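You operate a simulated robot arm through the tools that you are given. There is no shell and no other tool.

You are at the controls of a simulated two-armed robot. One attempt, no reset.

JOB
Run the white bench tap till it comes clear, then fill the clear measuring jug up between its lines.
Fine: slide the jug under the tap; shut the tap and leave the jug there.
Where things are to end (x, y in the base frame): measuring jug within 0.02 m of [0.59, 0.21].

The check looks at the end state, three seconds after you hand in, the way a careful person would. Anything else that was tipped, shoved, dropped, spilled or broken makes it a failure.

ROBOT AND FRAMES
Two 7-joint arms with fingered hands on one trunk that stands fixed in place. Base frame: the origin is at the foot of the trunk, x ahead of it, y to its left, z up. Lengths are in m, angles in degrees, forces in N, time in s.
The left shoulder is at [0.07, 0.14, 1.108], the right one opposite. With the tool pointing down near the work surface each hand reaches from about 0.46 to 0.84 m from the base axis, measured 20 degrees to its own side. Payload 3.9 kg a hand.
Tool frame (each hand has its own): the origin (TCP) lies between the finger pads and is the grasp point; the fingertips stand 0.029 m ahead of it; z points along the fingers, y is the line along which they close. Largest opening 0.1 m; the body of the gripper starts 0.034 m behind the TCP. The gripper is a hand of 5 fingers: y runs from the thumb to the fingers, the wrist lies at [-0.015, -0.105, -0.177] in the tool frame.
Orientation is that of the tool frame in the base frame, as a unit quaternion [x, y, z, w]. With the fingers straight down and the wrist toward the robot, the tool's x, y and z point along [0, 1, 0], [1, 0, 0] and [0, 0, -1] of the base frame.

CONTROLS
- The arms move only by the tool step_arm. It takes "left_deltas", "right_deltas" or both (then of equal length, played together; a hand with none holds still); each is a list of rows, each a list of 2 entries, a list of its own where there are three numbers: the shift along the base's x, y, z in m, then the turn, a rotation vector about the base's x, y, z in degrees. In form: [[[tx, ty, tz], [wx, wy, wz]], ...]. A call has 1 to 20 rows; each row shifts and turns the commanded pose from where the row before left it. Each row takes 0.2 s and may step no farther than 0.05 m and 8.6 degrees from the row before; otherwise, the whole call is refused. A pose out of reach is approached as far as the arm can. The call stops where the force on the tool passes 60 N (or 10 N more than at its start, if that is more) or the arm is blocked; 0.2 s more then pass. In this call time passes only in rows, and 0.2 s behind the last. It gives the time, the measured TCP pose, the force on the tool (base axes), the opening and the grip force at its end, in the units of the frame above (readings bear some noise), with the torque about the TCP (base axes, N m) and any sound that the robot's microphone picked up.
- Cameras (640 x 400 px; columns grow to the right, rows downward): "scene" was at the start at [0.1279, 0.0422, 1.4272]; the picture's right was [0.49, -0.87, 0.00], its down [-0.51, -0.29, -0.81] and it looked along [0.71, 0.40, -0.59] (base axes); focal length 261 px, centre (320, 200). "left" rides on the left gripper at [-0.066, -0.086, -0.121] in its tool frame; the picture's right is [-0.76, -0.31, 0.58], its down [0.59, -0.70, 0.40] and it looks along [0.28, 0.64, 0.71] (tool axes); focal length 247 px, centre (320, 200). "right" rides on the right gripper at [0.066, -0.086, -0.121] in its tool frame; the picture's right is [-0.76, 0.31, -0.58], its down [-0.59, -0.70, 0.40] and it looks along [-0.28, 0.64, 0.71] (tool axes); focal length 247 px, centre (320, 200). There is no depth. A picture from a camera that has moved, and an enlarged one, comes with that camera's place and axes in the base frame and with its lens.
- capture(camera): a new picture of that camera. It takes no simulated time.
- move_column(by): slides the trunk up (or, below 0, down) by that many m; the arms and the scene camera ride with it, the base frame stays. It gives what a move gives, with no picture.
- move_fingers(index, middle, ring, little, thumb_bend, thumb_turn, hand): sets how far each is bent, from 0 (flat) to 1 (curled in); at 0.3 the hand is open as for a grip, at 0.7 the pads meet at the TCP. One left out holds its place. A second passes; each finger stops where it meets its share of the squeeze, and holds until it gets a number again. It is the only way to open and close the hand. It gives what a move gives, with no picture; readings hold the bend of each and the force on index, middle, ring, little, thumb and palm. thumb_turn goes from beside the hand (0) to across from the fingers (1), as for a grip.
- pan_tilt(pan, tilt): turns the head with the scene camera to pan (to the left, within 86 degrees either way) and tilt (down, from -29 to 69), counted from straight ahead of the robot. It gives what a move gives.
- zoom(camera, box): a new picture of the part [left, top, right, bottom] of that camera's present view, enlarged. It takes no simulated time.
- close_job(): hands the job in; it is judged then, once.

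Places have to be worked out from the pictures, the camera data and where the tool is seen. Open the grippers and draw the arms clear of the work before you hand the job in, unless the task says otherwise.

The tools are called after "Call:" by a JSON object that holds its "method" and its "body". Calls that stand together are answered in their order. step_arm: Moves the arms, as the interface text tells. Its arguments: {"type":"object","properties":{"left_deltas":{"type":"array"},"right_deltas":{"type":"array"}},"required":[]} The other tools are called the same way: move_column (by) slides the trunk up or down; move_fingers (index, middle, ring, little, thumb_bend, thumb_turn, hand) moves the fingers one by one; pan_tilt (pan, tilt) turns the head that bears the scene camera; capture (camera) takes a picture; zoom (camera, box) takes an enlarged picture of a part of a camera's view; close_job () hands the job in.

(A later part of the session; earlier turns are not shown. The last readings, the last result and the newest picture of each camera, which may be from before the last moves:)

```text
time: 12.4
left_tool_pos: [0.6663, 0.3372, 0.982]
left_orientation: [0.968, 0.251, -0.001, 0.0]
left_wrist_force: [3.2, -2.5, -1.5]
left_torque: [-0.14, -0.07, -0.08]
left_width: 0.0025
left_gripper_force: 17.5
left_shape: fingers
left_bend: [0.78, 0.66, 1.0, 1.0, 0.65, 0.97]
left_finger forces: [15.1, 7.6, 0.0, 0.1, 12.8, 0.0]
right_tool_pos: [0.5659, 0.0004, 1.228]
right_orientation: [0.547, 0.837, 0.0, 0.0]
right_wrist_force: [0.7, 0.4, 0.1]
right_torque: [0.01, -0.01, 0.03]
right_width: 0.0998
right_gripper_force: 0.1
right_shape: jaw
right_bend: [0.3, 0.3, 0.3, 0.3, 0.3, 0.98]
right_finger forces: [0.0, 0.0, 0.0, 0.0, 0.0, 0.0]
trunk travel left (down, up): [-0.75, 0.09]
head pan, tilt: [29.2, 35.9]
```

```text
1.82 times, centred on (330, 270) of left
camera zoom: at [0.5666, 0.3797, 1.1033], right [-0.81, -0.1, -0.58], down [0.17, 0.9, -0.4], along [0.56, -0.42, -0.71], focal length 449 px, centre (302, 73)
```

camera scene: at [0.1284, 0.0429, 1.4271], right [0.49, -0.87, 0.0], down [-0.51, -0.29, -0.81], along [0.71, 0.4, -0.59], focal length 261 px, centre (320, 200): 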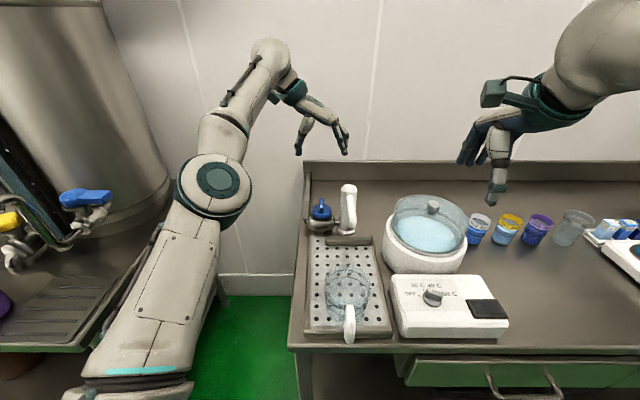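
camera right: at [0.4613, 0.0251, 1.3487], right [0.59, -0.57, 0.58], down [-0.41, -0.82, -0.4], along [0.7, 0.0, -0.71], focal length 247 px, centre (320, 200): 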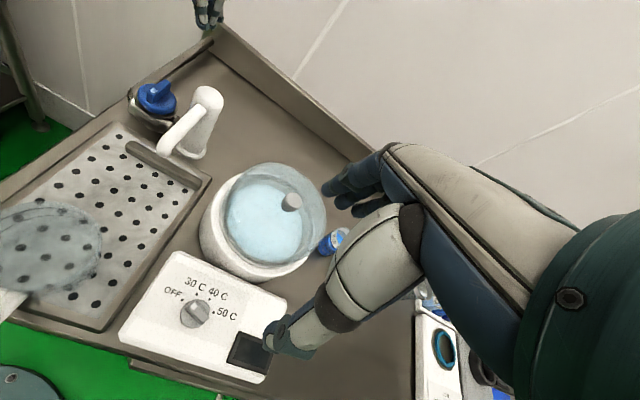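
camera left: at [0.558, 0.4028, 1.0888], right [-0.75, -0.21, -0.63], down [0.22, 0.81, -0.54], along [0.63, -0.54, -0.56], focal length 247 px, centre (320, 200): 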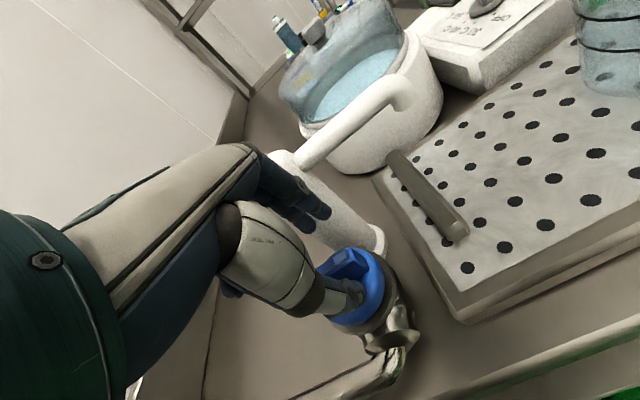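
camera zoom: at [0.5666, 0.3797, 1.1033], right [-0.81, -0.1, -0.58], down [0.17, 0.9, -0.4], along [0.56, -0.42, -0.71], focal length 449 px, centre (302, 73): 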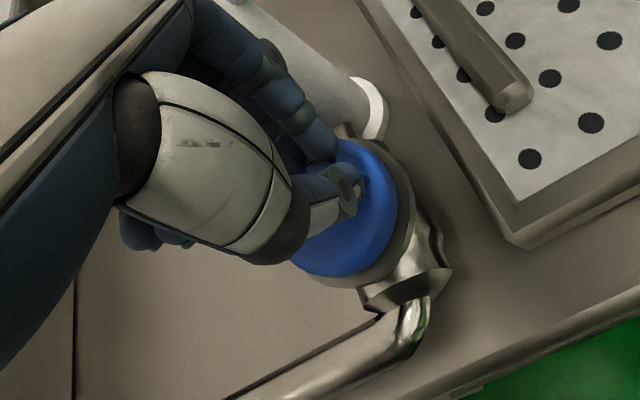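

The grip looks sound. I'll try turning counter-clockwise 24° as a test, watching the torque and the spout.

Call:
{"method": "step_arm", "body": {"left_deltas": [[[0.0002, -0.0005, 0], [0, 0, 8]], [[0.0003, -0.0005, 0], [0, 0, 8]], [[0.0005, -0.0005, 0], [0, 0, 8]]]}}

Call:
{"method": "zoom", "body": {"camera": "scene", "box": [290, 160, 390, 260]}}

Call:
{"method": "zoom", "body": {"camera": "right", "box": [110, 40, 230, 160]}}

```text
time: 13.2
left_tool_pos: [0.668, 0.3353, 0.9825]
left_orientation: [0.894, 0.449, 0.0, 0.0]
left_wrist_force: [7.7, -8.0, 0.9]
left_torque: [-0.22, -0.21, -0.23]
left_width: 0.002
left_gripper_force: 16.7
left_shape: fingers
left_bend: [0.78, 0.64, 1.0, 1.0, 0.64, 0.98]
left_finger forces: [10.7, 12.4, 0.0, 0.0, 10.1, 0.1]
right_tool_pos: [0.5668, -0.0033, 1.2265]
right_orientation: [0.547, 0.837, 0.001, 0.0]
right_wrist_force: [0.4, 1.6, -0.1]
right_torque: [0.02, -0.04, 0.01]
right_width: 0.0999
right_gripper_force: 0.1
right_shape: jaw
right_bend: [0.3, 0.3, 0.3, 0.3, 0.3, 0.98]
right_finger forces: [0.0, 0.0, 0.0, 0.0, 0.0, 0.0]
trunk travel left (down, up): [-0.75, 0.09]
head pan, tilt: [29.2, 35.9]
```

```text
4.00 times, centred on (340, 210) of scene
camera zoom: at [0.1296, 0.0403, 1.4271], right [0.49, -0.87, 0.0], down [-0.51, -0.28, -0.81], along [0.71, 0.4, -0.59], focal length 1043 px, centre (240, 160)
```

zoom: 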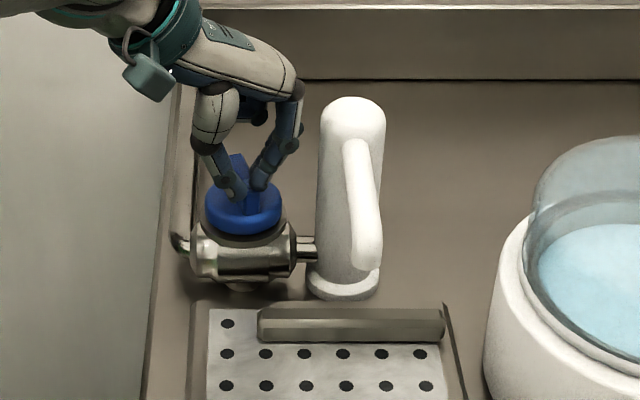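

```text
3.33 times, centred on (170, 100) of right
camera zoom: at [0.4625, 0.0223, 1.3483], right [0.59, -0.57, 0.58], down [-0.41, -0.82, -0.4], along [0.7, 0.0, -0.71], focal length 823 px, centre (820, 533)
```

zoom: 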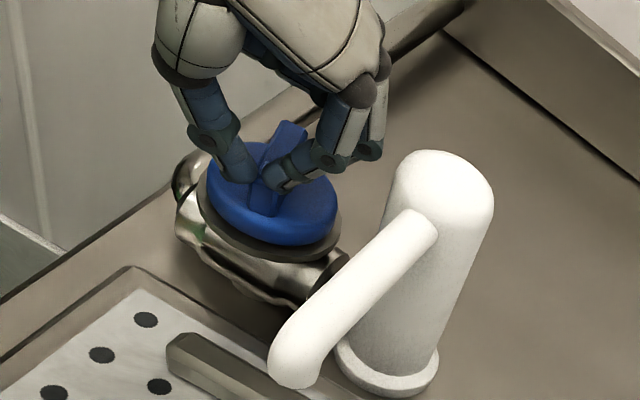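

The knob turns counter-clockwise with the hand and no water comes yet. I'll continue another 24°.

Call:
{"method": "step_arm", "body": {"left_deltas": [[[0.0012, -0.001, 0], [0, 0, 8]], [[0.0009, -0.0003, 0], [0, 0, 8]], [[0.0009, -0.0001, 0], [0, 0, 8]]]}}

Call:
{"method": "zoom", "body": {"camera": "scene", "box": [290, 160, 390, 260]}}

Call:
{"method": "zoom", "body": {"camera": "right", "box": [110, 40, 230, 160]}}

```text
time: 14.0
left_tool_pos: [0.6697, 0.3323, 0.9843]
left_orientation: [0.782, 0.623, 0.001, 0.001]
left_wrist_force: [6.8, -10.9, 5.7]
left_torque: [-0.28, -0.17, -0.38]
left_width: 0.0009
left_gripper_force: 18.1
left_shape: fingers
left_bend: [0.78, 0.62, 1.0, 1.0, 0.71, 0.99]
left_finger forces: [8.7, 16.7, 0.0, 0.0, 11.5, 0.0]
right_tool_pos: [0.5671, -0.0029, 1.2284]
right_orientation: [0.547, 0.837, 0.001, -0.002]
right_wrist_force: [0.3, -0.3, 0.5]
right_torque: [0.01, -0.04, 0.02]
right_width: 0.1
right_gripper_force: 0.1
right_shape: jaw
right_bend: [0.3, 0.3, 0.3, 0.3, 0.3, 0.98]
right_finger forces: [0.1, 0.0, 0.0, 0.0, 0.0, 0.0]
trunk travel left (down, up): [-0.75, 0.09]
head pan, tilt: [29.2, 35.9]
```

```text
4.00 times, centred on (340, 210) of scene
camera zoom: at [0.1288, 0.0383, 1.4273], right [0.49, -0.87, 0.0], down [-0.51, -0.28, -0.81], along [0.71, 0.4, -0.59], focal length 1043 px, centre (240, 160)
```

zoom: 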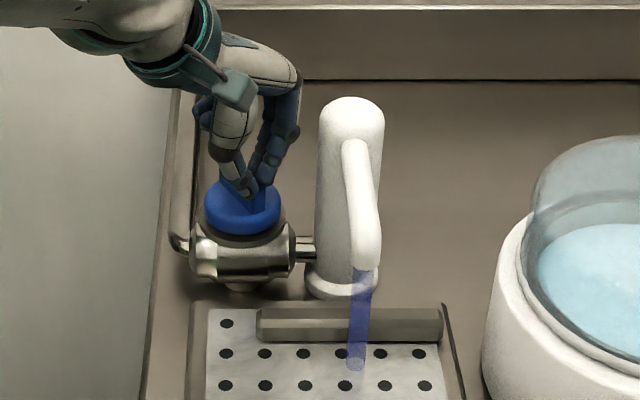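

```text
3.33 times, centred on (170, 100) of right
camera zoom: at [0.4618, 0.0205, 1.3487], right [0.59, -0.57, 0.57], down [-0.41, -0.82, -0.4], along [0.7, 0.0, -0.71], focal length 823 px, centre (820, 533)
```

zoom: 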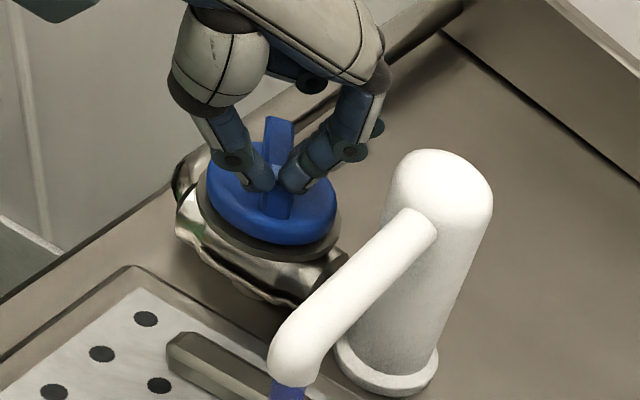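

Water is flowing, tinted blue-violet and not yet clear. It lands near (0.612, 0.215). I'll hold the valve here and let it run, watching the colour.

Call:
{"method": "step_arm", "body": {"left_deltas": [[[0, 0, 0], [0, 0, 0]], [[0, 0, 0], [0, 0, 0]], [[0, 0, 0], [0, 0, 0]], [[0, 0, 0], [0, 0, 0]], [[0, 0, 0], [0, 0, 0]], [[0, 0, 0], [0, 0, 0]], [[0, 0, 0], [0, 0, 0]], [[0, 0, 0], [0, 0, 0]], [[0, 0, 0], [0, 0, 0]], [[0, 0, 0], [0, 0, 0]]]}}

Call:
{"method": "zoom", "body": {"camera": "scene", "box": [290, 160, 390, 260]}}

Call:
{"method": "capture", "body": {"camera": "left"}}

```text
time: 16.2
left_tool_pos: [0.6688, 0.3313, 0.983]
left_orientation: [0.782, 0.623, 0.001, 0.0]
left_wrist_force: [10.6, -12.5, 8.8]
left_torque: [-0.32, -0.33, -0.39]
left_width: 0.001
left_gripper_force: 20.3
left_shape: fingers
left_bend: [0.78, 0.62, 1.0, 1.0, 0.71, 0.99]
left_finger forces: [11.0, 17.6, 0.0, 0.0, 10.8, 0.0]
right_tool_pos: [0.5662, -0.0039, 1.2285]
right_orientation: [0.546, 0.838, 0.001, -0.001]
right_wrist_force: [-0.9, -0.1, -0.1]
right_torque: [-0.03, -0.04, 0.01]
right_width: 0.0997
right_gripper_force: 0.1
right_shape: jaw
right_bend: [0.3, 0.3, 0.3, 0.3, 0.3, 0.98]
right_finger forces: [0.0, 0.1, 0.1, 0.1, 0.0, 0.0]
trunk travel left (down, up): [-0.75, 0.09]
head pan, tilt: [29.2, 35.9]
```

```text
4.00 times, centred on (340, 210) of scene
camera zoom: at [0.1286, 0.0385, 1.4273], right [0.49, -0.87, 0.0], down [-0.51, -0.28, -0.81], along [0.71, 0.4, -0.59], focal length 1043 px, centre (240, 160)
```

zoom: 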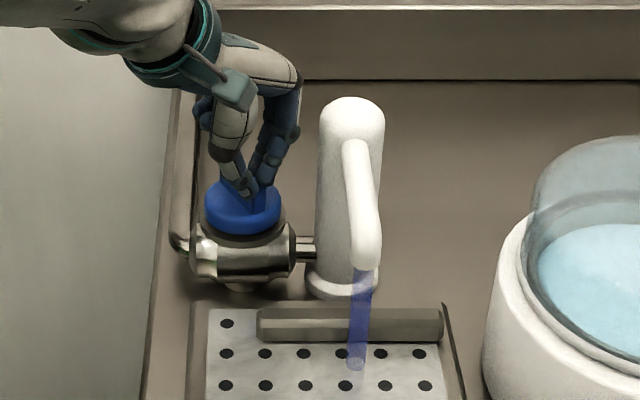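

```text
taken
camera left: at [0.5708, 0.2864, 1.1044], right [-0.47, -0.67, -0.58], down [-0.55, 0.73, -0.4], along [0.69, 0.13, -0.71], focal length 247 px, centre (320, 200)
```

left: 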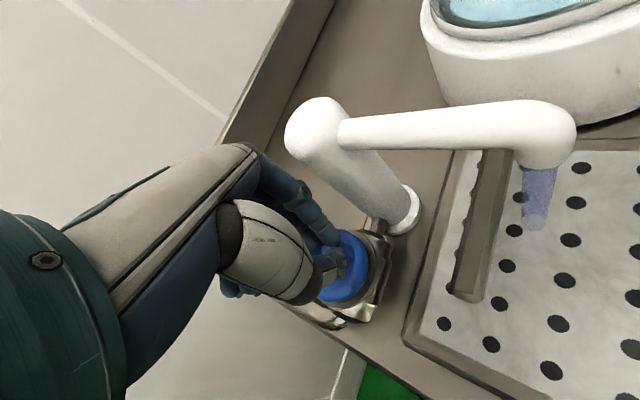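

It is still tinted. I'll ease the side load on the hand by 2 mm and keep it running.

Call:
{"method": "step_arm", "body": {"left_deltas": [[[0.002, -0.0005, 0], [0, 0, 0]], [[0, 0, 0], [0, 0, 0]], [[0, 0, 0], [0, 0, 0]], [[0, 0, 0], [0, 0, 0]], [[0, 0, 0], [0, 0, 0]], [[0, 0, 0], [0, 0, 0]], [[0, 0, 0], [0, 0, 0]], [[0, 0, 0], [0, 0, 0]], [[0, 0, 0], [0, 0, 0]], [[0, 0, 0], [0, 0, 0]], [[0, 0, 0], [0, 0, 0]], [[0, 0, 0], [0, 0, 0]], [[0, 0, 0], [0, 0, 0]], [[0, 0, 0], [0, 0, 0]], [[0, 0, 0], [0, 0, 0]]]}}

Call:
{"method": "zoom", "body": {"camera": "scene", "box": [290, 160, 390, 260]}}

```text
time: 19.4
left_tool_pos: [0.6701, 0.3326, 0.9831]
left_orientation: [0.782, 0.623, 0.001, -0.001]
left_wrist_force: [6.1, -11.2, 9.2]
left_torque: [-0.27, -0.2, -0.29]
left_width: 0.0006
left_gripper_force: 18.0
left_shape: fingers
left_bend: [0.78, 0.62, 1.0, 1.0, 0.71, 0.98]
left_finger forces: [10.0, 13.5, 0.0, 0.0, 12.2, 0.1]
right_tool_pos: [0.5647, -0.0026, 1.2273]
right_orientation: [0.546, 0.838, 0.001, 0.0]
right_wrist_force: [0.2, -0.2, 0.1]
right_torque: [0.01, -0.01, 0.01]
right_width: 0.0999
right_gripper_force: 0.1
right_shape: jaw
right_bend: [0.3, 0.3, 0.3, 0.3, 0.3, 0.98]
right_finger forces: [0.0, 0.0, 0.0, 0.0, 0.0, 0.0]
trunk travel left (down, up): [-0.75, 0.09]
head pan, tilt: [29.2, 35.9]
```

```text
4.00 times, centred on (340, 210) of scene
camera zoom: at [0.1276, 0.0388, 1.4273], right [0.49, -0.87, 0.0], down [-0.51, -0.28, -0.81], along [0.71, 0.4, -0.59], focal length 1043 px, centre (240, 160)
```

zoom: 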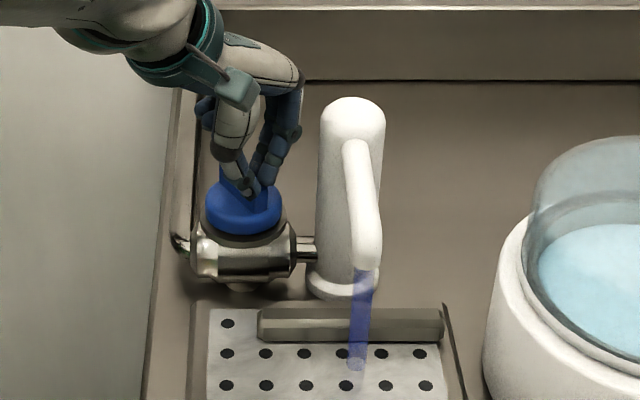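

After about 6 s the stream is still tinted. While it runs, I'll preshape the right hand (index and thumb half open, other fingers flat) for the jug handle.

Call:
{"method": "move_fingers", "body": {"hand": "right", "index": 0.45, "middle": 0.0, "ring": 0.0, "little": 0.0, "thumb_bend": 0.45}}

Call:
{"method": "zoom", "body": {"camera": "scene", "box": [440, 60, 600, 220]}}

Call:
{"method": "zoom", "body": {"camera": "scene", "box": [310, 200, 410, 300]}}

```text
time: 20.4
left_tool_pos: [0.67, 0.3333, 0.9837]
left_orientation: [0.782, 0.623, 0.001, 0.0]
left_wrist_force: [6.8, -10.9, 9.7]
left_torque: [-0.29, -0.16, -0.32]
left_width: 0.0005
left_gripper_force: 18.2
left_shape: fingers
left_bend: [0.78, 0.62, 1.0, 1.0, 0.71, 0.98]
left_finger forces: [10.4, 13.5, 0.0, 0.0, 11.9, 0.0]
right_tool_pos: [0.5667, -0.0025, 1.2281]
right_orientation: [0.546, 0.838, 0.001, 0.0]
right_wrist_force: [-0.5, -0.4, 0.2]
right_torque: [-0.02, -0.02, 0.01]
right_width: 0.0631
right_gripper_force: 0.0
right_shape: fingers
right_bend: [0.45, 0.0, 0.0, 0.0, 0.45, 0.98]
right_finger forces: [0.1, 0.0, 0.0, 0.0, 0.0, 0.0]
trunk travel left (down, up): [-0.75, 0.09]
head pan, tilt: [29.2, 35.9]
```

```text
2.50 times, centred on (520, 140) of scene
camera zoom: at [0.1276, 0.0388, 1.4273], right [0.49, -0.87, 0.0], down [-0.51, -0.28, -0.81], along [0.71, 0.4, -0.59], focal length 652 px, centre (-180, 350)
```

zoom: 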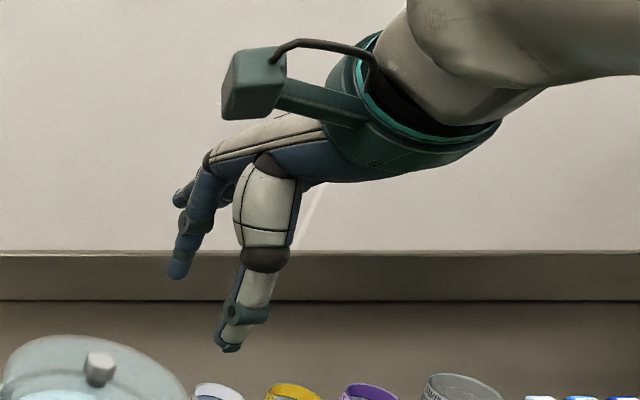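

```text
4.00 times, centred on (360, 250) of scene
camera zoom: at [0.1276, 0.0388, 1.4273], right [0.49, -0.87, 0.0], down [-0.51, -0.28, -0.81], along [0.71, 0.4, -0.59], focal length 1043 px, centre (160, 0)
```

zoom: 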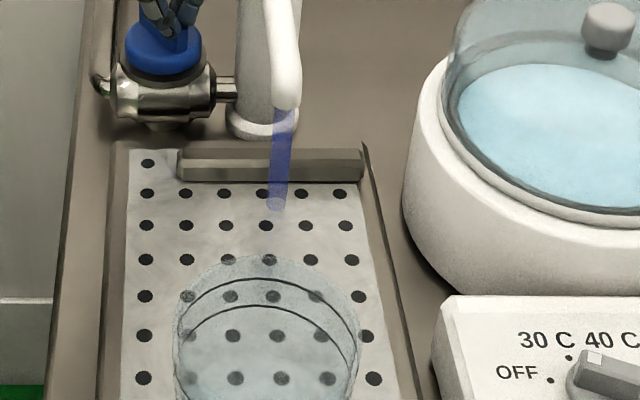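

The stream is still blue-violet. I'll bring the right hand over towards the jug handle, high up, turning it so the pinch runs across the handle, while the left holds the valve open.

Call:
{"method": "step_arm", "body": {"right_deltas": [[[-0.012, 0.004, 0], [0, 0, 7.9]], [[-0.012, 0.006, 0], [0, 0, 7.9]], [[-0.014, 0.009, -0.005], [0, 0, 7.9]], [[-0.014, 0.009, -0.01], [0, 0, 7.9]], [[-0.014, 0.009, -0.01], [0, 0, 7.9]], [[-0.014, 0.009, -0.01], [0, 0, 7.9]], [[-0.014, 0.009, -0.01], [0, 0, 7.9]], [[-0.014, 0.009, -0.01], [0, 0, 7.9]], [[-0.014, 0.009, -0.01], [0, 0, 7.9]], [[-0.014, 0.009, -0.01], [0, 0, 7.9]], [[-0.014, 0.009, -0.01], [0, 0, 7.9]], [[-0.014, 0.009, -0.01], [0, 0, 7.9]]]}}

Call:
{"method": "capture", "body": {"camera": "scene"}}

Call:
{"method": "capture", "body": {"camera": "right"}}

Call:
{"method": "capture", "body": {"camera": "left"}}

```text
time: 23.0
left_tool_pos: [0.6706, 0.3319, 0.9839]
left_orientation: [0.782, 0.623, 0.001, 0.0]
left_wrist_force: [8.4, -10.1, 9.8]
left_torque: [-0.21, -0.24, -0.32]
left_width: 0.0
left_gripper_force: 18.2
left_shape: fingers
left_bend: [0.78, 0.62, 1.0, 1.0, 0.72, 0.98]
left_finger forces: [11.0, 14.0, 0.0, 0.1, 12.1, 0.0]
right_tool_pos: [0.4015, 0.0973, 1.1329]
right_orientation: [-0.247, 0.969, 0.001, 0.001]
right_wrist_force: [0.0, -0.3, 0.6]
right_torque: [-0.02, 0.01, 0.0]
right_width: 0.063
right_gripper_force: 0.0
right_shape: fingers
right_bend: [0.45, 0.0, 0.0, 0.0, 0.45, 0.98]
right_finger forces: [0.0, 0.0, 0.0, 0.0, 0.0, 0.1]
trunk travel left (down, up): [-0.75, 0.09]
head pan, tilt: [29.2, 35.9]
```

```text
taken
camera scene: at [0.1276, 0.0393, 1.4274], right [0.49, -0.87, 0.0], down [-0.51, -0.28, -0.81], along [0.71, 0.4, -0.59], focal length 261 px, centre (320, 200)
```

scene: 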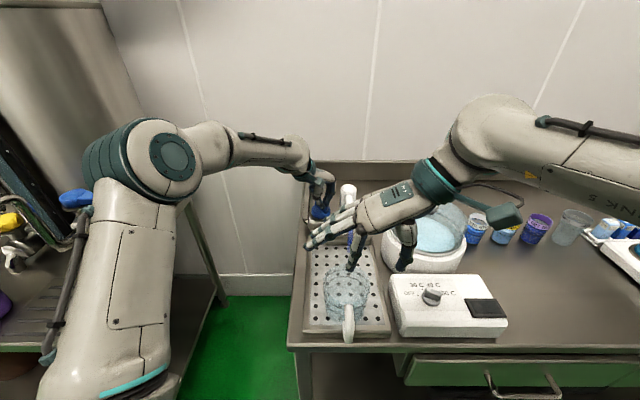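

```text
taken
camera right: at [0.3847, -0.0103, 1.2536], right [0.52, 0.63, 0.58], down [0.85, -0.33, -0.4], along [-0.06, 0.7, -0.71], focal length 247 px, centre (320, 200)
```

right: 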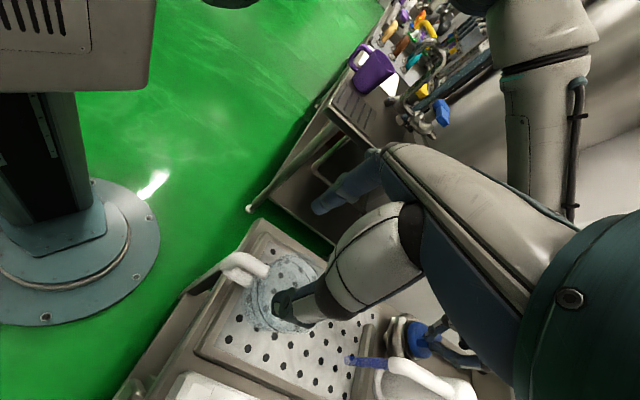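

```text
taken
camera left: at [0.5721, 0.2863, 1.1044], right [-0.47, -0.67, -0.58], down [-0.55, 0.73, -0.4], along [0.69, 0.13, -0.71], focal length 247 px, centre (320, 200)
```

left: 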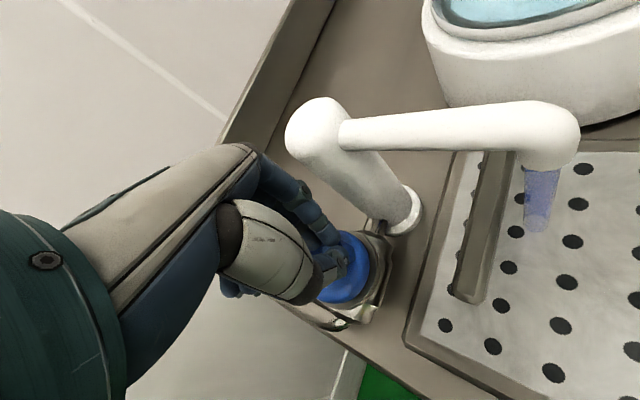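

The right hand is oriented across the handle. I'll check the handle position closely and compare the stream colour.

Call:
{"method": "zoom", "body": {"camera": "right", "box": [160, 200, 400, 380]}}

Call:
{"method": "zoom", "body": {"camera": "left", "box": [480, 120, 620, 250]}}

Call:
{"method": "zoom", "body": {"camera": "scene", "box": [300, 170, 400, 350]}}

```text
2.22 times, centred on (280, 290) of right
camera zoom: at [0.3847, -0.0103, 1.2536], right [0.52, 0.63, 0.58], down [0.85, -0.33, -0.4], along [-0.06, 0.7, -0.71], focal length 549 px, centre (409, 0)
```

zoom: 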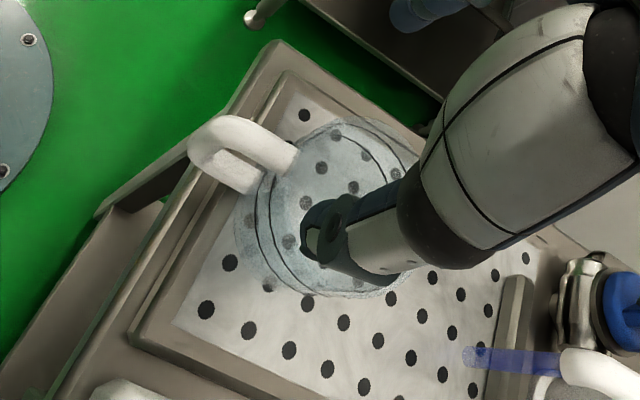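

```text
3.08 times, centred on (550, 185) of left
camera zoom: at [0.5721, 0.2863, 1.1044], right [-0.47, -0.67, -0.58], down [-0.55, 0.73, -0.4], along [0.69, 0.13, -0.71], focal length 760 px, centre (-388, 246)
```

zoom: 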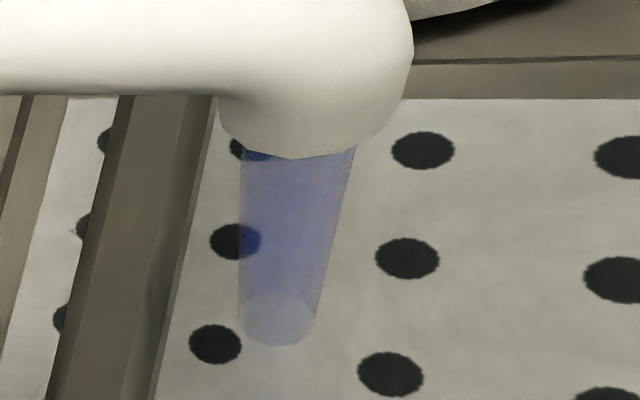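

```text
2.22 times, centred on (350, 260) of scene
camera zoom: at [0.1276, 0.0393, 1.4274], right [0.49, -0.87, 0.0], down [-0.51, -0.28, -0.81], along [0.71, 0.4, -0.59], focal length 580 px, centre (253, 67)
```

zoom: 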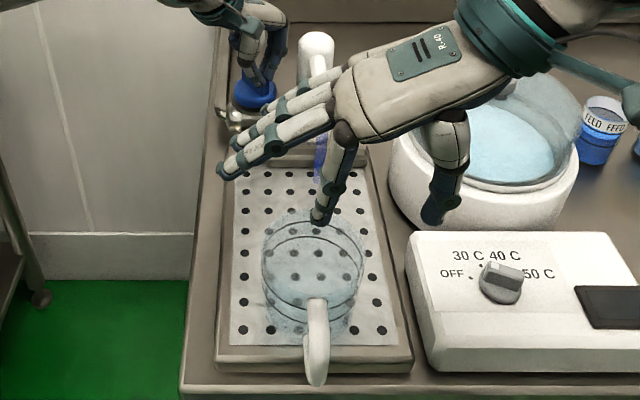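

The handle's outer bar is at about (0.373, 0.116), z 0.91–0.96, and the stream looks paler. I'll pitch the right hand 25° (so the other fingers lift over the jug) and bring it just above the handle while the tap runs.

Call:
{"method": "step_arm", "body": {"right_deltas": [[[-0.01, 0.006, -0.02], [4.05, -7.28, 0]], [[-0.01, 0.006, -0.03], [4.05, -7.28, 0]], [[-0.01, 0.006, -0.03], [4.05, -7.28, 0]]]}}

Call:
{"method": "zoom", "body": {"camera": "scene", "box": [290, 160, 450, 360]}}

Call:
{"method": "capture", "body": {"camera": "right"}}

Call:
{"method": "zoom", "body": {"camera": "left", "box": [480, 120, 620, 250]}}

```text
time: 23.8
left_tool_pos: [0.6703, 0.3327, 0.9834]
left_orientation: [0.782, 0.623, 0.001, 0.001]
left_wrist_force: [8.5, -9.6, 11.4]
left_torque: [-0.31, -0.22, -0.28]
left_width: 0.0001
left_gripper_force: 18.0
left_shape: fingers
left_bend: [0.78, 0.62, 1.0, 1.0, 0.72, 0.98]
left_finger forces: [10.8, 14.1, 0.1, 0.0, 11.9, 0.0]
right_tool_pos: [0.3732, 0.1149, 1.0543]
right_orientation: [-0.242, 0.946, 0.057, 0.21]
right_wrist_force: [0.3, 0.5, 0.1]
right_torque: [-0.02, -0.01, 0.0]
right_width: 0.063
right_gripper_force: 0.2
right_shape: fingers
right_bend: [0.45, 0.0, 0.0, 0.0, 0.45, 0.98]
right_finger forces: [0.0, 0.0, 0.0, 0.0, 0.0, 0.0]
trunk travel left (down, up): [-0.75, 0.09]
head pan, tilt: [29.2, 35.9]
```

```text
2.00 times, centred on (370, 260) of scene
camera zoom: at [0.1279, 0.039, 1.4273], right [0.49, -0.87, 0.0], down [-0.51, -0.28, -0.81], along [0.71, 0.4, -0.59], focal length 522 px, centre (220, 80)
```

zoom: 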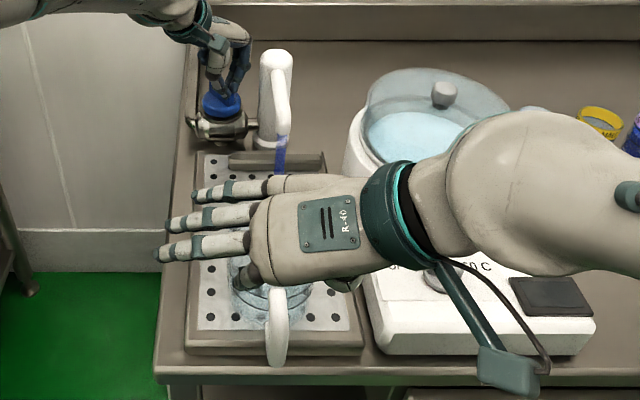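

```text
taken
camera right: at [0.3173, -0.015, 1.1362], right [0.24, 0.48, 0.85], down [0.95, -0.28, -0.11], along [0.18, 0.83, -0.52], focal length 247 px, centre (320, 200)
```

right: 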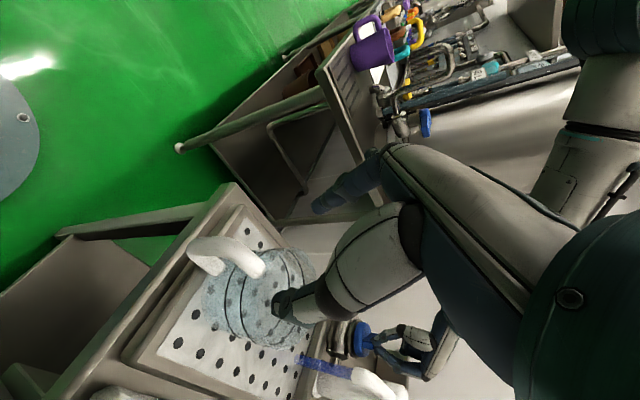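

```text
3.08 times, centred on (550, 185) of left
camera zoom: at [0.5724, 0.2862, 1.1044], right [-0.47, -0.67, -0.58], down [-0.55, 0.73, -0.4], along [0.69, 0.13, -0.71], focal length 760 px, centre (-388, 246)
```

zoom: 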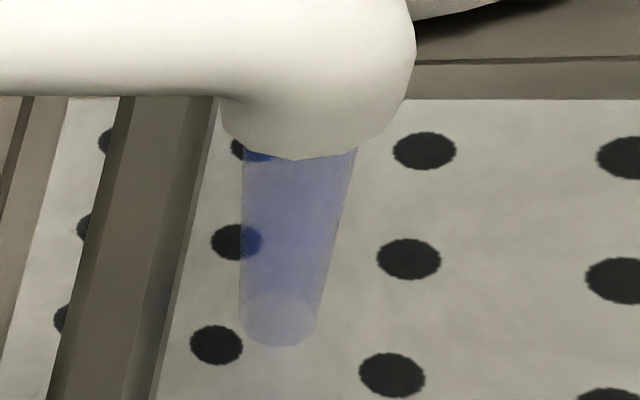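

The right hand sits above the handle. I'll descend to z≈1.0, just above the handle, and check alignment; this also gives the tap more running time.

Call:
{"method": "step_arm", "body": {"right_deltas": [[[0, 0, -0.018], [0, 0, 0]], [[0, 0, -0.018], [0, 0, 0]], [[0, 0, -0.018], [0, 0, 0]], [[0, 0, 0], [0, 0, 0]], [[0, 0, 0], [0, 0, 0]], [[0, 0, 0], [0, 0, 0]], [[0, 0, 0], [0, 0, 0]], [[0, 0, 0], [0, 0, 0]], [[0, 0, 0], [0, 0, 0]], [[0, 0, 0], [0, 0, 0]]]}}

Call:
{"method": "zoom", "body": {"camera": "scene", "box": [290, 180, 450, 380]}}

Call:
{"method": "zoom", "body": {"camera": "right", "box": [120, 200, 360, 400]}}

Call:
{"method": "zoom", "body": {"camera": "left", "box": [480, 120, 620, 250]}}

```text
time: 26.0
left_tool_pos: [0.6704, 0.3311, 0.9836]
left_orientation: [0.782, 0.624, 0.001, 0.0]
left_wrist_force: [11.1, -8.4, 13.1]
left_torque: [-0.24, -0.27, -0.29]
left_width: 0.0002
left_gripper_force: 18.5
left_shape: fingers
left_bend: [0.78, 0.62, 1.0, 1.0, 0.73, 0.98]
left_finger forces: [11.4, 14.6, 0.1, 0.0, 11.8, 0.0]
right_tool_pos: [0.3715, 0.1166, 0.9994]
right_orientation: [-0.241, 0.946, 0.057, 0.21]
right_wrist_force: [0.0, -0.3, 0.2]
right_torque: [-0.02, 0.01, 0.0]
right_width: 0.0627
right_gripper_force: 0.0
right_shape: fingers
right_bend: [0.45, 0.0, 0.0, 0.0, 0.45, 0.98]
right_finger forces: [0.0, 0.1, 0.1, 0.0, 0.0, 0.1]
trunk travel left (down, up): [-0.75, 0.09]
head pan, tilt: [29.2, 35.9]
```

```text
2.00 times, centred on (370, 280) of scene
camera zoom: at [0.1278, 0.039, 1.4273], right [0.49, -0.87, 0.0], down [-0.51, -0.28, -0.81], along [0.71, 0.4, -0.59], focal length 522 px, centre (220, 40)
```

zoom: 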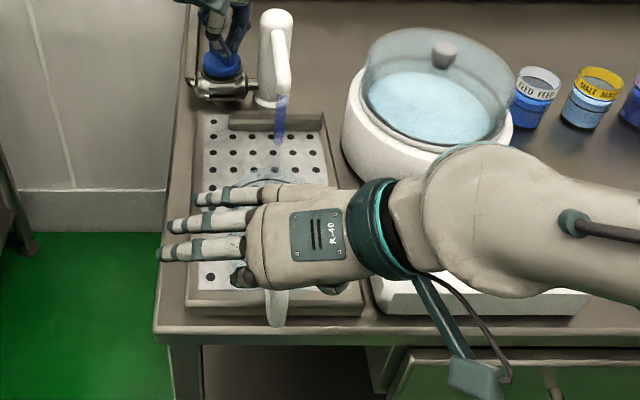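

```text
2.00 times, centred on (240, 300) of right
camera zoom: at [0.3155, -0.0142, 1.0818], right [0.24, 0.48, 0.85], down [0.95, -0.28, -0.12], along [0.18, 0.83, -0.52], focal length 494 px, centre (480, 0)
```

zoom: 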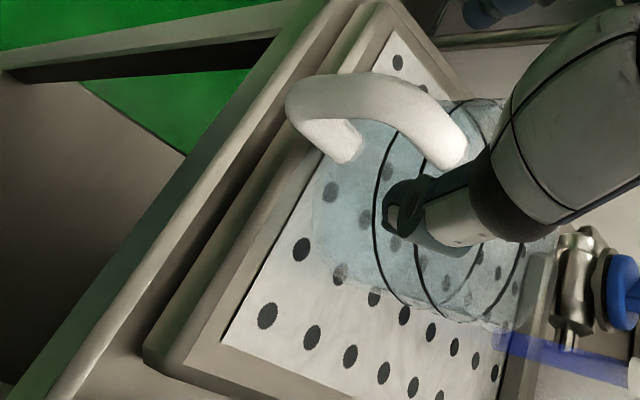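

```text
3.08 times, centred on (550, 185) of left
camera zoom: at [0.5723, 0.2862, 1.1044], right [-0.47, -0.67, -0.58], down [-0.55, 0.73, -0.4], along [0.69, 0.13, -0.71], focal length 760 px, centre (-388, 246)
```

zoom: 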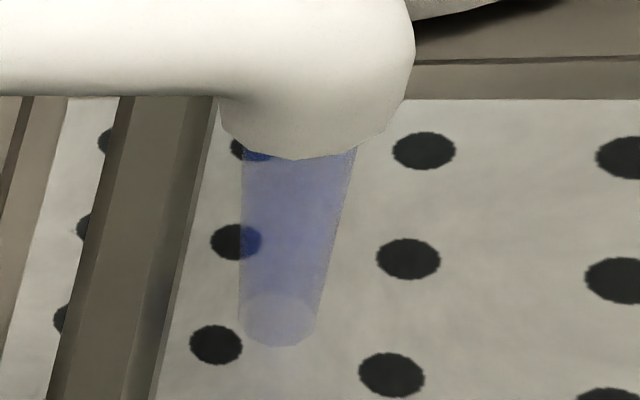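

The handle's outer bar triangulates to (0.373, 0.116), z 0.89–0.96, directly below the right TCP. The stream colour hasn't visibly changed since t=23, so I'll open the valve another 24° to flush faster.

Call:
{"method": "step_arm", "body": {"left_deltas": [[[0.0013, 0.0, 0], [0, 0, 8]], [[0.0013, 0.0002, 0], [0, 0, 8]], [[0.0013, 0.0002, 0], [0, 0, 8]], [[0, 0, 0], [0, 0, 0]]]}}

Call:
{"method": "zoom", "body": {"camera": "scene", "box": [290, 160, 390, 260]}}

Call:
{"method": "zoom", "body": {"camera": "left", "box": [440, 100, 640, 300]}}

```text
time: 27.0
left_tool_pos: [0.677, 0.3321, 0.9841]
left_orientation: [0.634, 0.773, 0.002, 0.0]
left_wrist_force: [18.7, -12.6, 14.5]
left_torque: [-0.35, -0.47, -0.38]
left_width: 0.0
left_gripper_force: 24.6
left_shape: fingers
left_bend: [0.78, 0.62, 1.0, 1.0, 0.75, 0.97]
left_finger forces: [11.7, 17.6, 0.0, 0.0, 20.4, 0.0]
right_tool_pos: [0.3733, 0.1148, 1.0006]
right_orientation: [-0.241, 0.946, 0.056, 0.209]
right_wrist_force: [0.1, -0.3, -0.3]
right_torque: [-0.03, 0.01, -0.02]
right_width: 0.0629
right_gripper_force: 0.0
right_shape: fingers
right_bend: [0.45, 0.0, 0.0, 0.0, 0.45, 0.98]
right_finger forces: [0.0, 0.0, 0.0, 0.0, 0.0, 0.0]
trunk travel left (down, up): [-0.75, 0.09]
head pan, tilt: [29.2, 35.9]
```

```text
4.00 times, centred on (340, 210) of scene
camera zoom: at [0.1294, 0.0383, 1.4272], right [0.49, -0.87, 0.0], down [-0.51, -0.28, -0.81], along [0.71, 0.4, -0.59], focal length 1043 px, centre (240, 160)
```

zoom: 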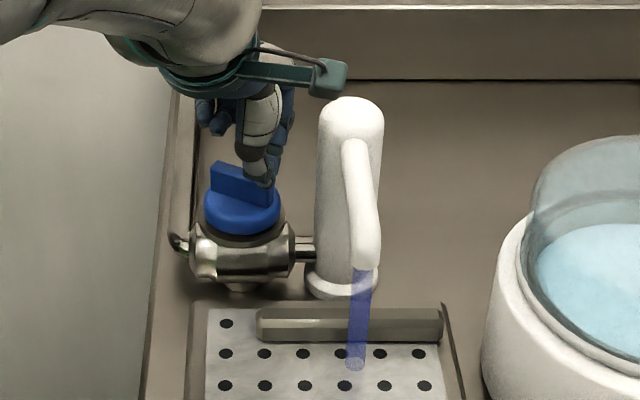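

```text
2.00 times, centred on (540, 200) of left
camera zoom: at [0.6049, 0.2496, 1.1045], right [-0.15, -0.8, -0.58], down [-0.8, 0.44, -0.4], along [0.58, 0.4, -0.71], focal length 494 px, centre (-120, 200)
```

zoom: 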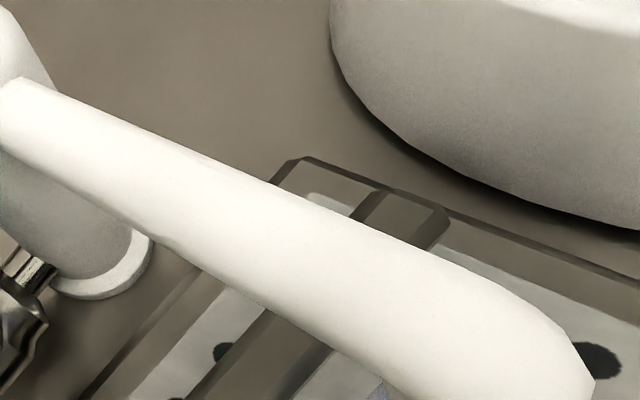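

The fin has now turned well towards the pipe line and flow is fuller, still blue-violet. I'll relieve the load slightly and let it run about 4 s.

Call:
{"method": "step_arm", "body": {"left_deltas": [[[0.002, -0.0015, 0.001], [0, 0, 0]], [[0, 0, 0], [0, 0, 0]], [[0, 0, 0], [0, 0, 0]], [[0, 0, 0], [0, 0, 0]], [[0, 0, 0], [0, 0, 0]], [[0, 0, 0], [0, 0, 0]], [[0, 0, 0], [0, 0, 0]], [[0, 0, 0], [0, 0, 0]], [[0, 0, 0], [0, 0, 0]], [[0, 0, 0], [0, 0, 0]], [[0, 0, 0], [0, 0, 0]], [[0, 0, 0], [0, 0, 0]], [[0, 0, 0], [0, 0, 0]], [[0, 0, 0], [0, 0, 0]], [[0, 0, 0], [0, 0, 0]], [[0, 0, 0], [0, 0, 0]], [[0, 0, 0], [0, 0, 0]], [[0, 0, 0], [0, 0, 0]], [[0, 0, 0], [0, 0, 0]], [[0, 0, 0], [0, 0, 0]]]}}

Call:
{"method": "zoom", "body": {"camera": "scene", "box": [290, 160, 390, 260]}}

Call:
{"method": "zoom", "body": {"camera": "right", "box": [240, 320, 440, 400]}}

```text
time: 31.2
left_tool_pos: [0.6767, 0.3312, 0.9847]
left_orientation: [0.635, 0.773, 0.001, 0.0]
left_wrist_force: [17.0, -11.1, 11.3]
left_torque: [-0.24, -0.43, -0.3]
left_width: 0.0002
left_gripper_force: 21.4
left_shape: fingers
left_bend: [0.78, 0.62, 1.0, 1.0, 0.75, 0.97]
left_finger forces: [11.3, 14.5, 0.1, 0.1, 16.3, 0.0]
right_tool_pos: [0.3736, 0.1149, 1.0005]
right_orientation: [-0.24, 0.946, 0.057, 0.209]
right_wrist_force: [-0.1, 0.8, 0.3]
right_torque: [-0.02, 0.0, -0.03]
right_width: 0.0628
right_gripper_force: 0.1
right_shape: fingers
right_bend: [0.45, 0.0, 0.0, 0.0, 0.45, 0.98]
right_finger forces: [0.0, 0.0, 0.1, 0.1, 0.0, 0.1]
trunk travel left (down, up): [-0.75, 0.09]
head pan, tilt: [29.2, 35.9]
```

```text
4.00 times, centred on (340, 210) of scene
camera zoom: at [0.1296, 0.0386, 1.4272], right [0.49, -0.87, 0.0], down [-0.51, -0.28, -0.81], along [0.71, 0.4, -0.59], focal length 1043 px, centre (240, 160)
```

zoom: 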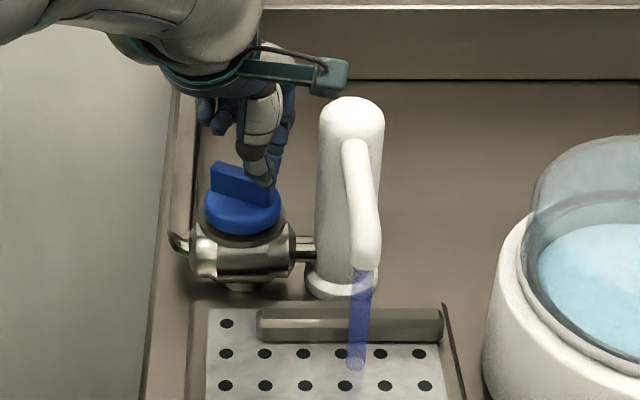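

```text
3.20 times, centred on (340, 360) of right
camera zoom: at [0.3168, -0.0145, 1.0813], right [0.24, 0.48, 0.84], down [0.95, -0.28, -0.12], along [0.18, 0.83, -0.52], focal length 790 px, centre (256, -312)
```

zoom: 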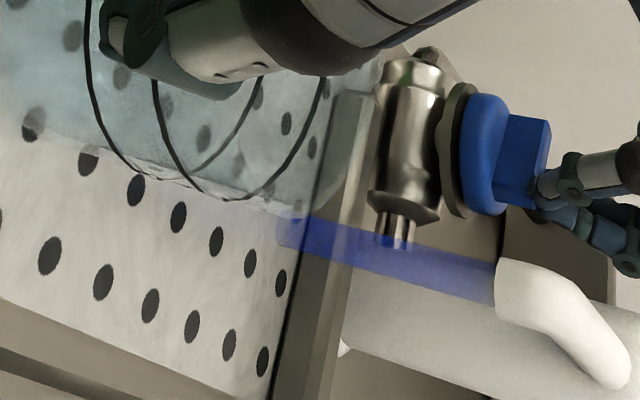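

The stream may be slightly paler now. While it runs I'll lower the right hand around the handle to z≈0.935.

Call:
{"method": "step_arm", "body": {"right_deltas": [[[0, 0, -0.017], [0, 0, 0]], [[0, 0, -0.017], [0, 0, 0]], [[0, 0, -0.016], [0, 0, 0]], [[0, 0, -0.015], [0, 0, 0]]]}}

Call:
{"method": "zoom", "body": {"camera": "right", "box": [120, 200, 440, 400]}}

Call:
{"method": "zoom", "body": {"camera": "scene", "box": [290, 180, 450, 380]}}

```text
time: 32.2
left_tool_pos: [0.678, 0.3324, 0.9836]
left_orientation: [0.635, 0.773, 0.001, 0.0]
left_wrist_force: [16.3, -10.5, 10.0]
left_torque: [-0.26, -0.46, -0.29]
left_width: 0.0
left_gripper_force: 20.6
left_shape: fingers
left_bend: [0.78, 0.62, 1.0, 1.0, 0.75, 0.97]
left_finger forces: [11.4, 14.8, 0.0, 0.0, 15.0, 0.1]
right_tool_pos: [0.3726, 0.1134, 0.9333]
right_orientation: [-0.241, 0.946, 0.056, 0.209]
right_wrist_force: [-0.2, -0.1, 0.8]
right_torque: [-0.03, 0.01, 0.01]
right_width: 0.063
right_gripper_force: 0.0
right_shape: fingers
right_bend: [0.45, 0.0, 0.0, 0.0, 0.45, 0.98]
right_finger forces: [0.0, 0.1, 0.0, 0.0, 0.0, 0.1]
trunk travel left (down, up): [-0.75, 0.09]
head pan, tilt: [29.2, 35.9]
```

```text
2.00 times, centred on (280, 300) of right
camera zoom: at [0.3167, -0.0159, 1.0145], right [0.24, 0.48, 0.85], down [0.95, -0.28, -0.12], along [0.18, 0.83, -0.52], focal length 494 px, centre (400, 0)
```

zoom: 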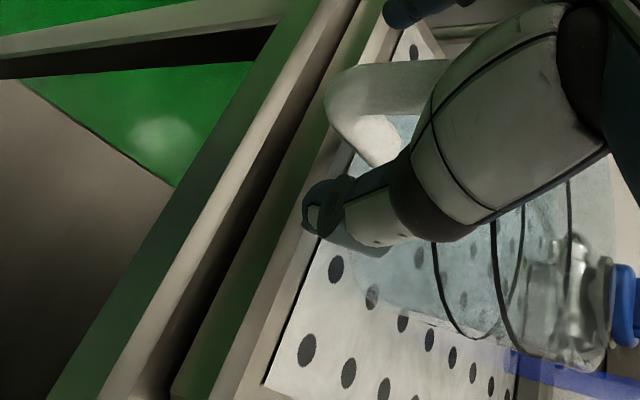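

```text
2.00 times, centred on (370, 280) of scene
camera zoom: at [0.1296, 0.0386, 1.4272], right [0.49, -0.87, 0.0], down [-0.51, -0.28, -0.81], along [0.71, 0.4, -0.59], focal length 522 px, centre (220, 40)
```

zoom: 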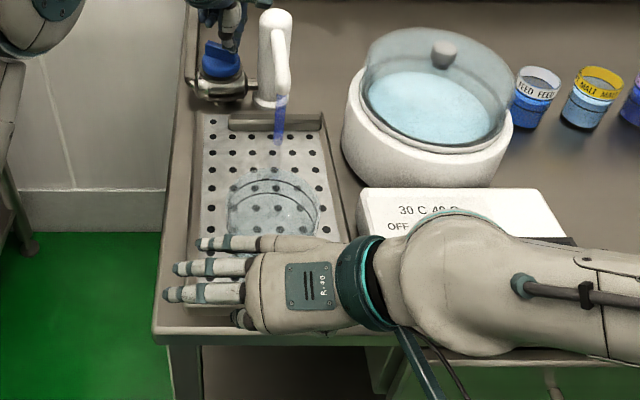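

The right hand surrounds the handle. I'll check the whole scene for forearm clearances before gripping and sliding.

Call:
{"method": "capture", "body": {"camera": "scene"}}

Call:
{"method": "zoom", "body": {"camera": "scene", "box": [300, 190, 400, 290]}}

Call:
{"method": "capture", "body": {"camera": "left"}}

```text
taken
camera scene: at [0.1296, 0.0386, 1.4272], right [0.49, -0.87, 0.0], down [-0.51, -0.28, -0.81], along [0.71, 0.4, -0.59], focal length 261 px, centre (320, 200)
```

scene: 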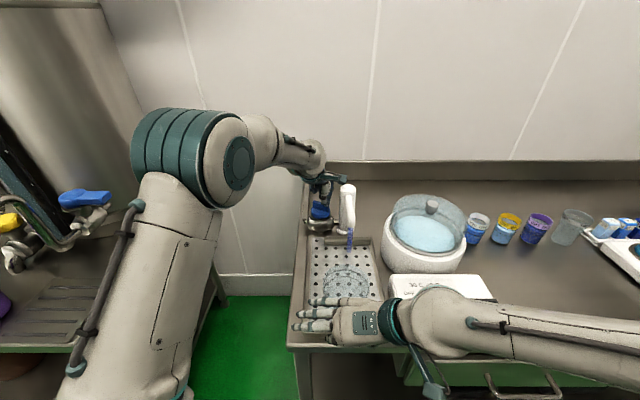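

```text
4.00 times, centred on (350, 240) of scene
camera zoom: at [0.1296, 0.0386, 1.4272], right [0.49, -0.87, 0.0], down [-0.51, -0.28, -0.81], along [0.71, 0.4, -0.59], focal length 1043 px, centre (200, 40)
```

zoom: 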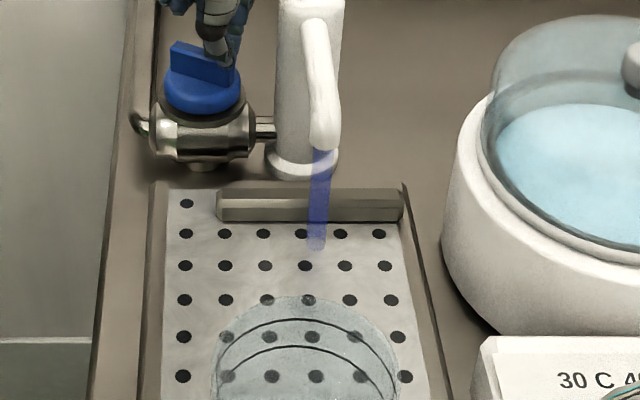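

```text
taken
camera left: at [0.6059, 0.2497, 1.1047], right [-0.15, -0.8, -0.58], down [-0.8, 0.44, -0.4], along [0.58, 0.4, -0.71], focal length 247 px, centre (320, 200)
```

left: 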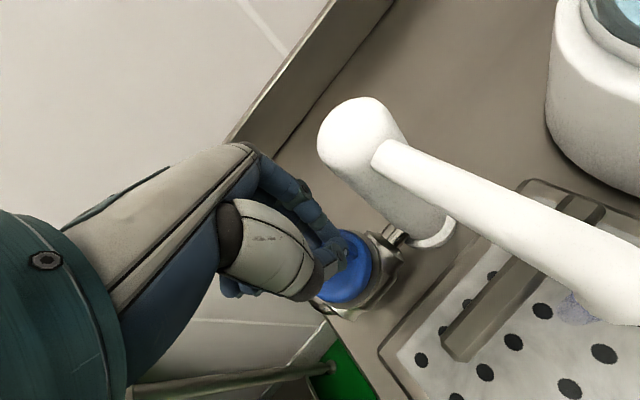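

Clearances look workable. I'll take a very close zoom of the stream as a colour reference, then close the right pinch on the handle.

Call:
{"method": "zoom", "body": {"camera": "scene", "box": [335, 220, 365, 258]}}

Call:
{"method": "move_fingers", "body": {"hand": "right", "index": 0.66, "thumb_bend": 0.66}}

Call:
{"method": "zoom", "body": {"camera": "right", "box": [120, 200, 440, 400]}}

Call:
{"method": "zoom", "body": {"camera": "scene", "box": [290, 240, 410, 380]}}

```text
10.53 times, centred on (350, 239) of scene
camera zoom: at [0.1296, 0.0386, 1.4272], right [0.49, -0.87, 0.0], down [-0.51, -0.28, -0.81], along [0.71, 0.4, -0.59], focal length 2746 px, centre (4, -210)
```

zoom: 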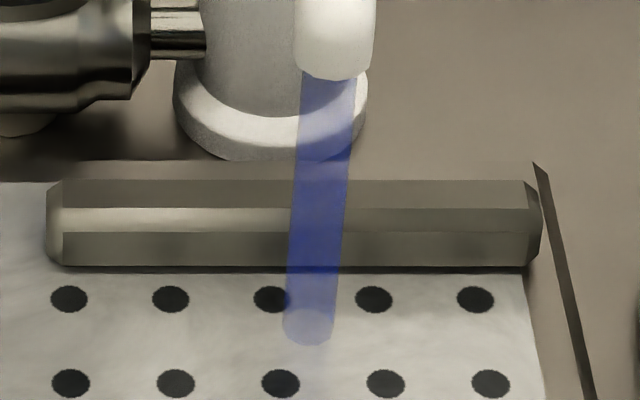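

```text
time: 33.2
left_tool_pos: [0.6779, 0.3321, 0.9831]
left_orientation: [0.635, 0.772, 0.001, 0.001]
left_wrist_force: [16.9, -11.3, 11.5]
left_torque: [-0.26, -0.45, -0.31]
left_width: 0.0001
left_gripper_force: 20.2
left_shape: fingers
left_bend: [0.78, 0.62, 1.0, 1.0, 0.75, 0.97]
left_finger forces: [11.4, 14.3, 0.1, 0.0, 15.0, 0.1]
right_tool_pos: [0.3736, 0.1147, 0.9336]
right_orientation: [-0.24, 0.946, 0.058, 0.208]
right_wrist_force: [0.4, 0.5, -0.3]
right_torque: [0.0, 0.01, 0.0]
right_width: 0.0155
right_gripper_force: 1.3
right_shape: fingers
right_bend: [0.64, 0.0, 0.0, 0.0, 0.65, 0.98]
right_finger forces: [1.4, 0.0, 0.0, 0.1, 1.3, 0.0]
trunk travel left (down, up): [-0.75, 0.09]
head pan, tilt: [29.2, 35.9]
```

```text
2.00 times, centred on (280, 300) of right
camera zoom: at [0.3167, -0.0159, 1.0147], right [0.24, 0.48, 0.84], down [0.95, -0.28, -0.12], along [0.18, 0.83, -0.52], focal length 494 px, centre (400, 0)
```

zoom: 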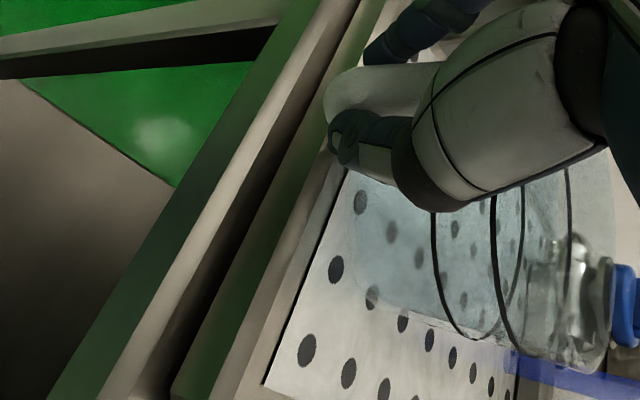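

```text
2.86 times, centred on (350, 310) of scene
camera zoom: at [0.1296, 0.0386, 1.4271], right [0.49, -0.87, 0.0], down [-0.51, -0.28, -0.81], along [0.71, 0.4, -0.59], focal length 745 px, centre (234, -114)
```

zoom: 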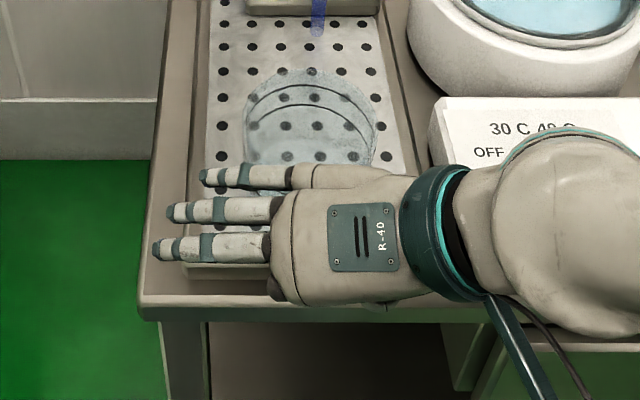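

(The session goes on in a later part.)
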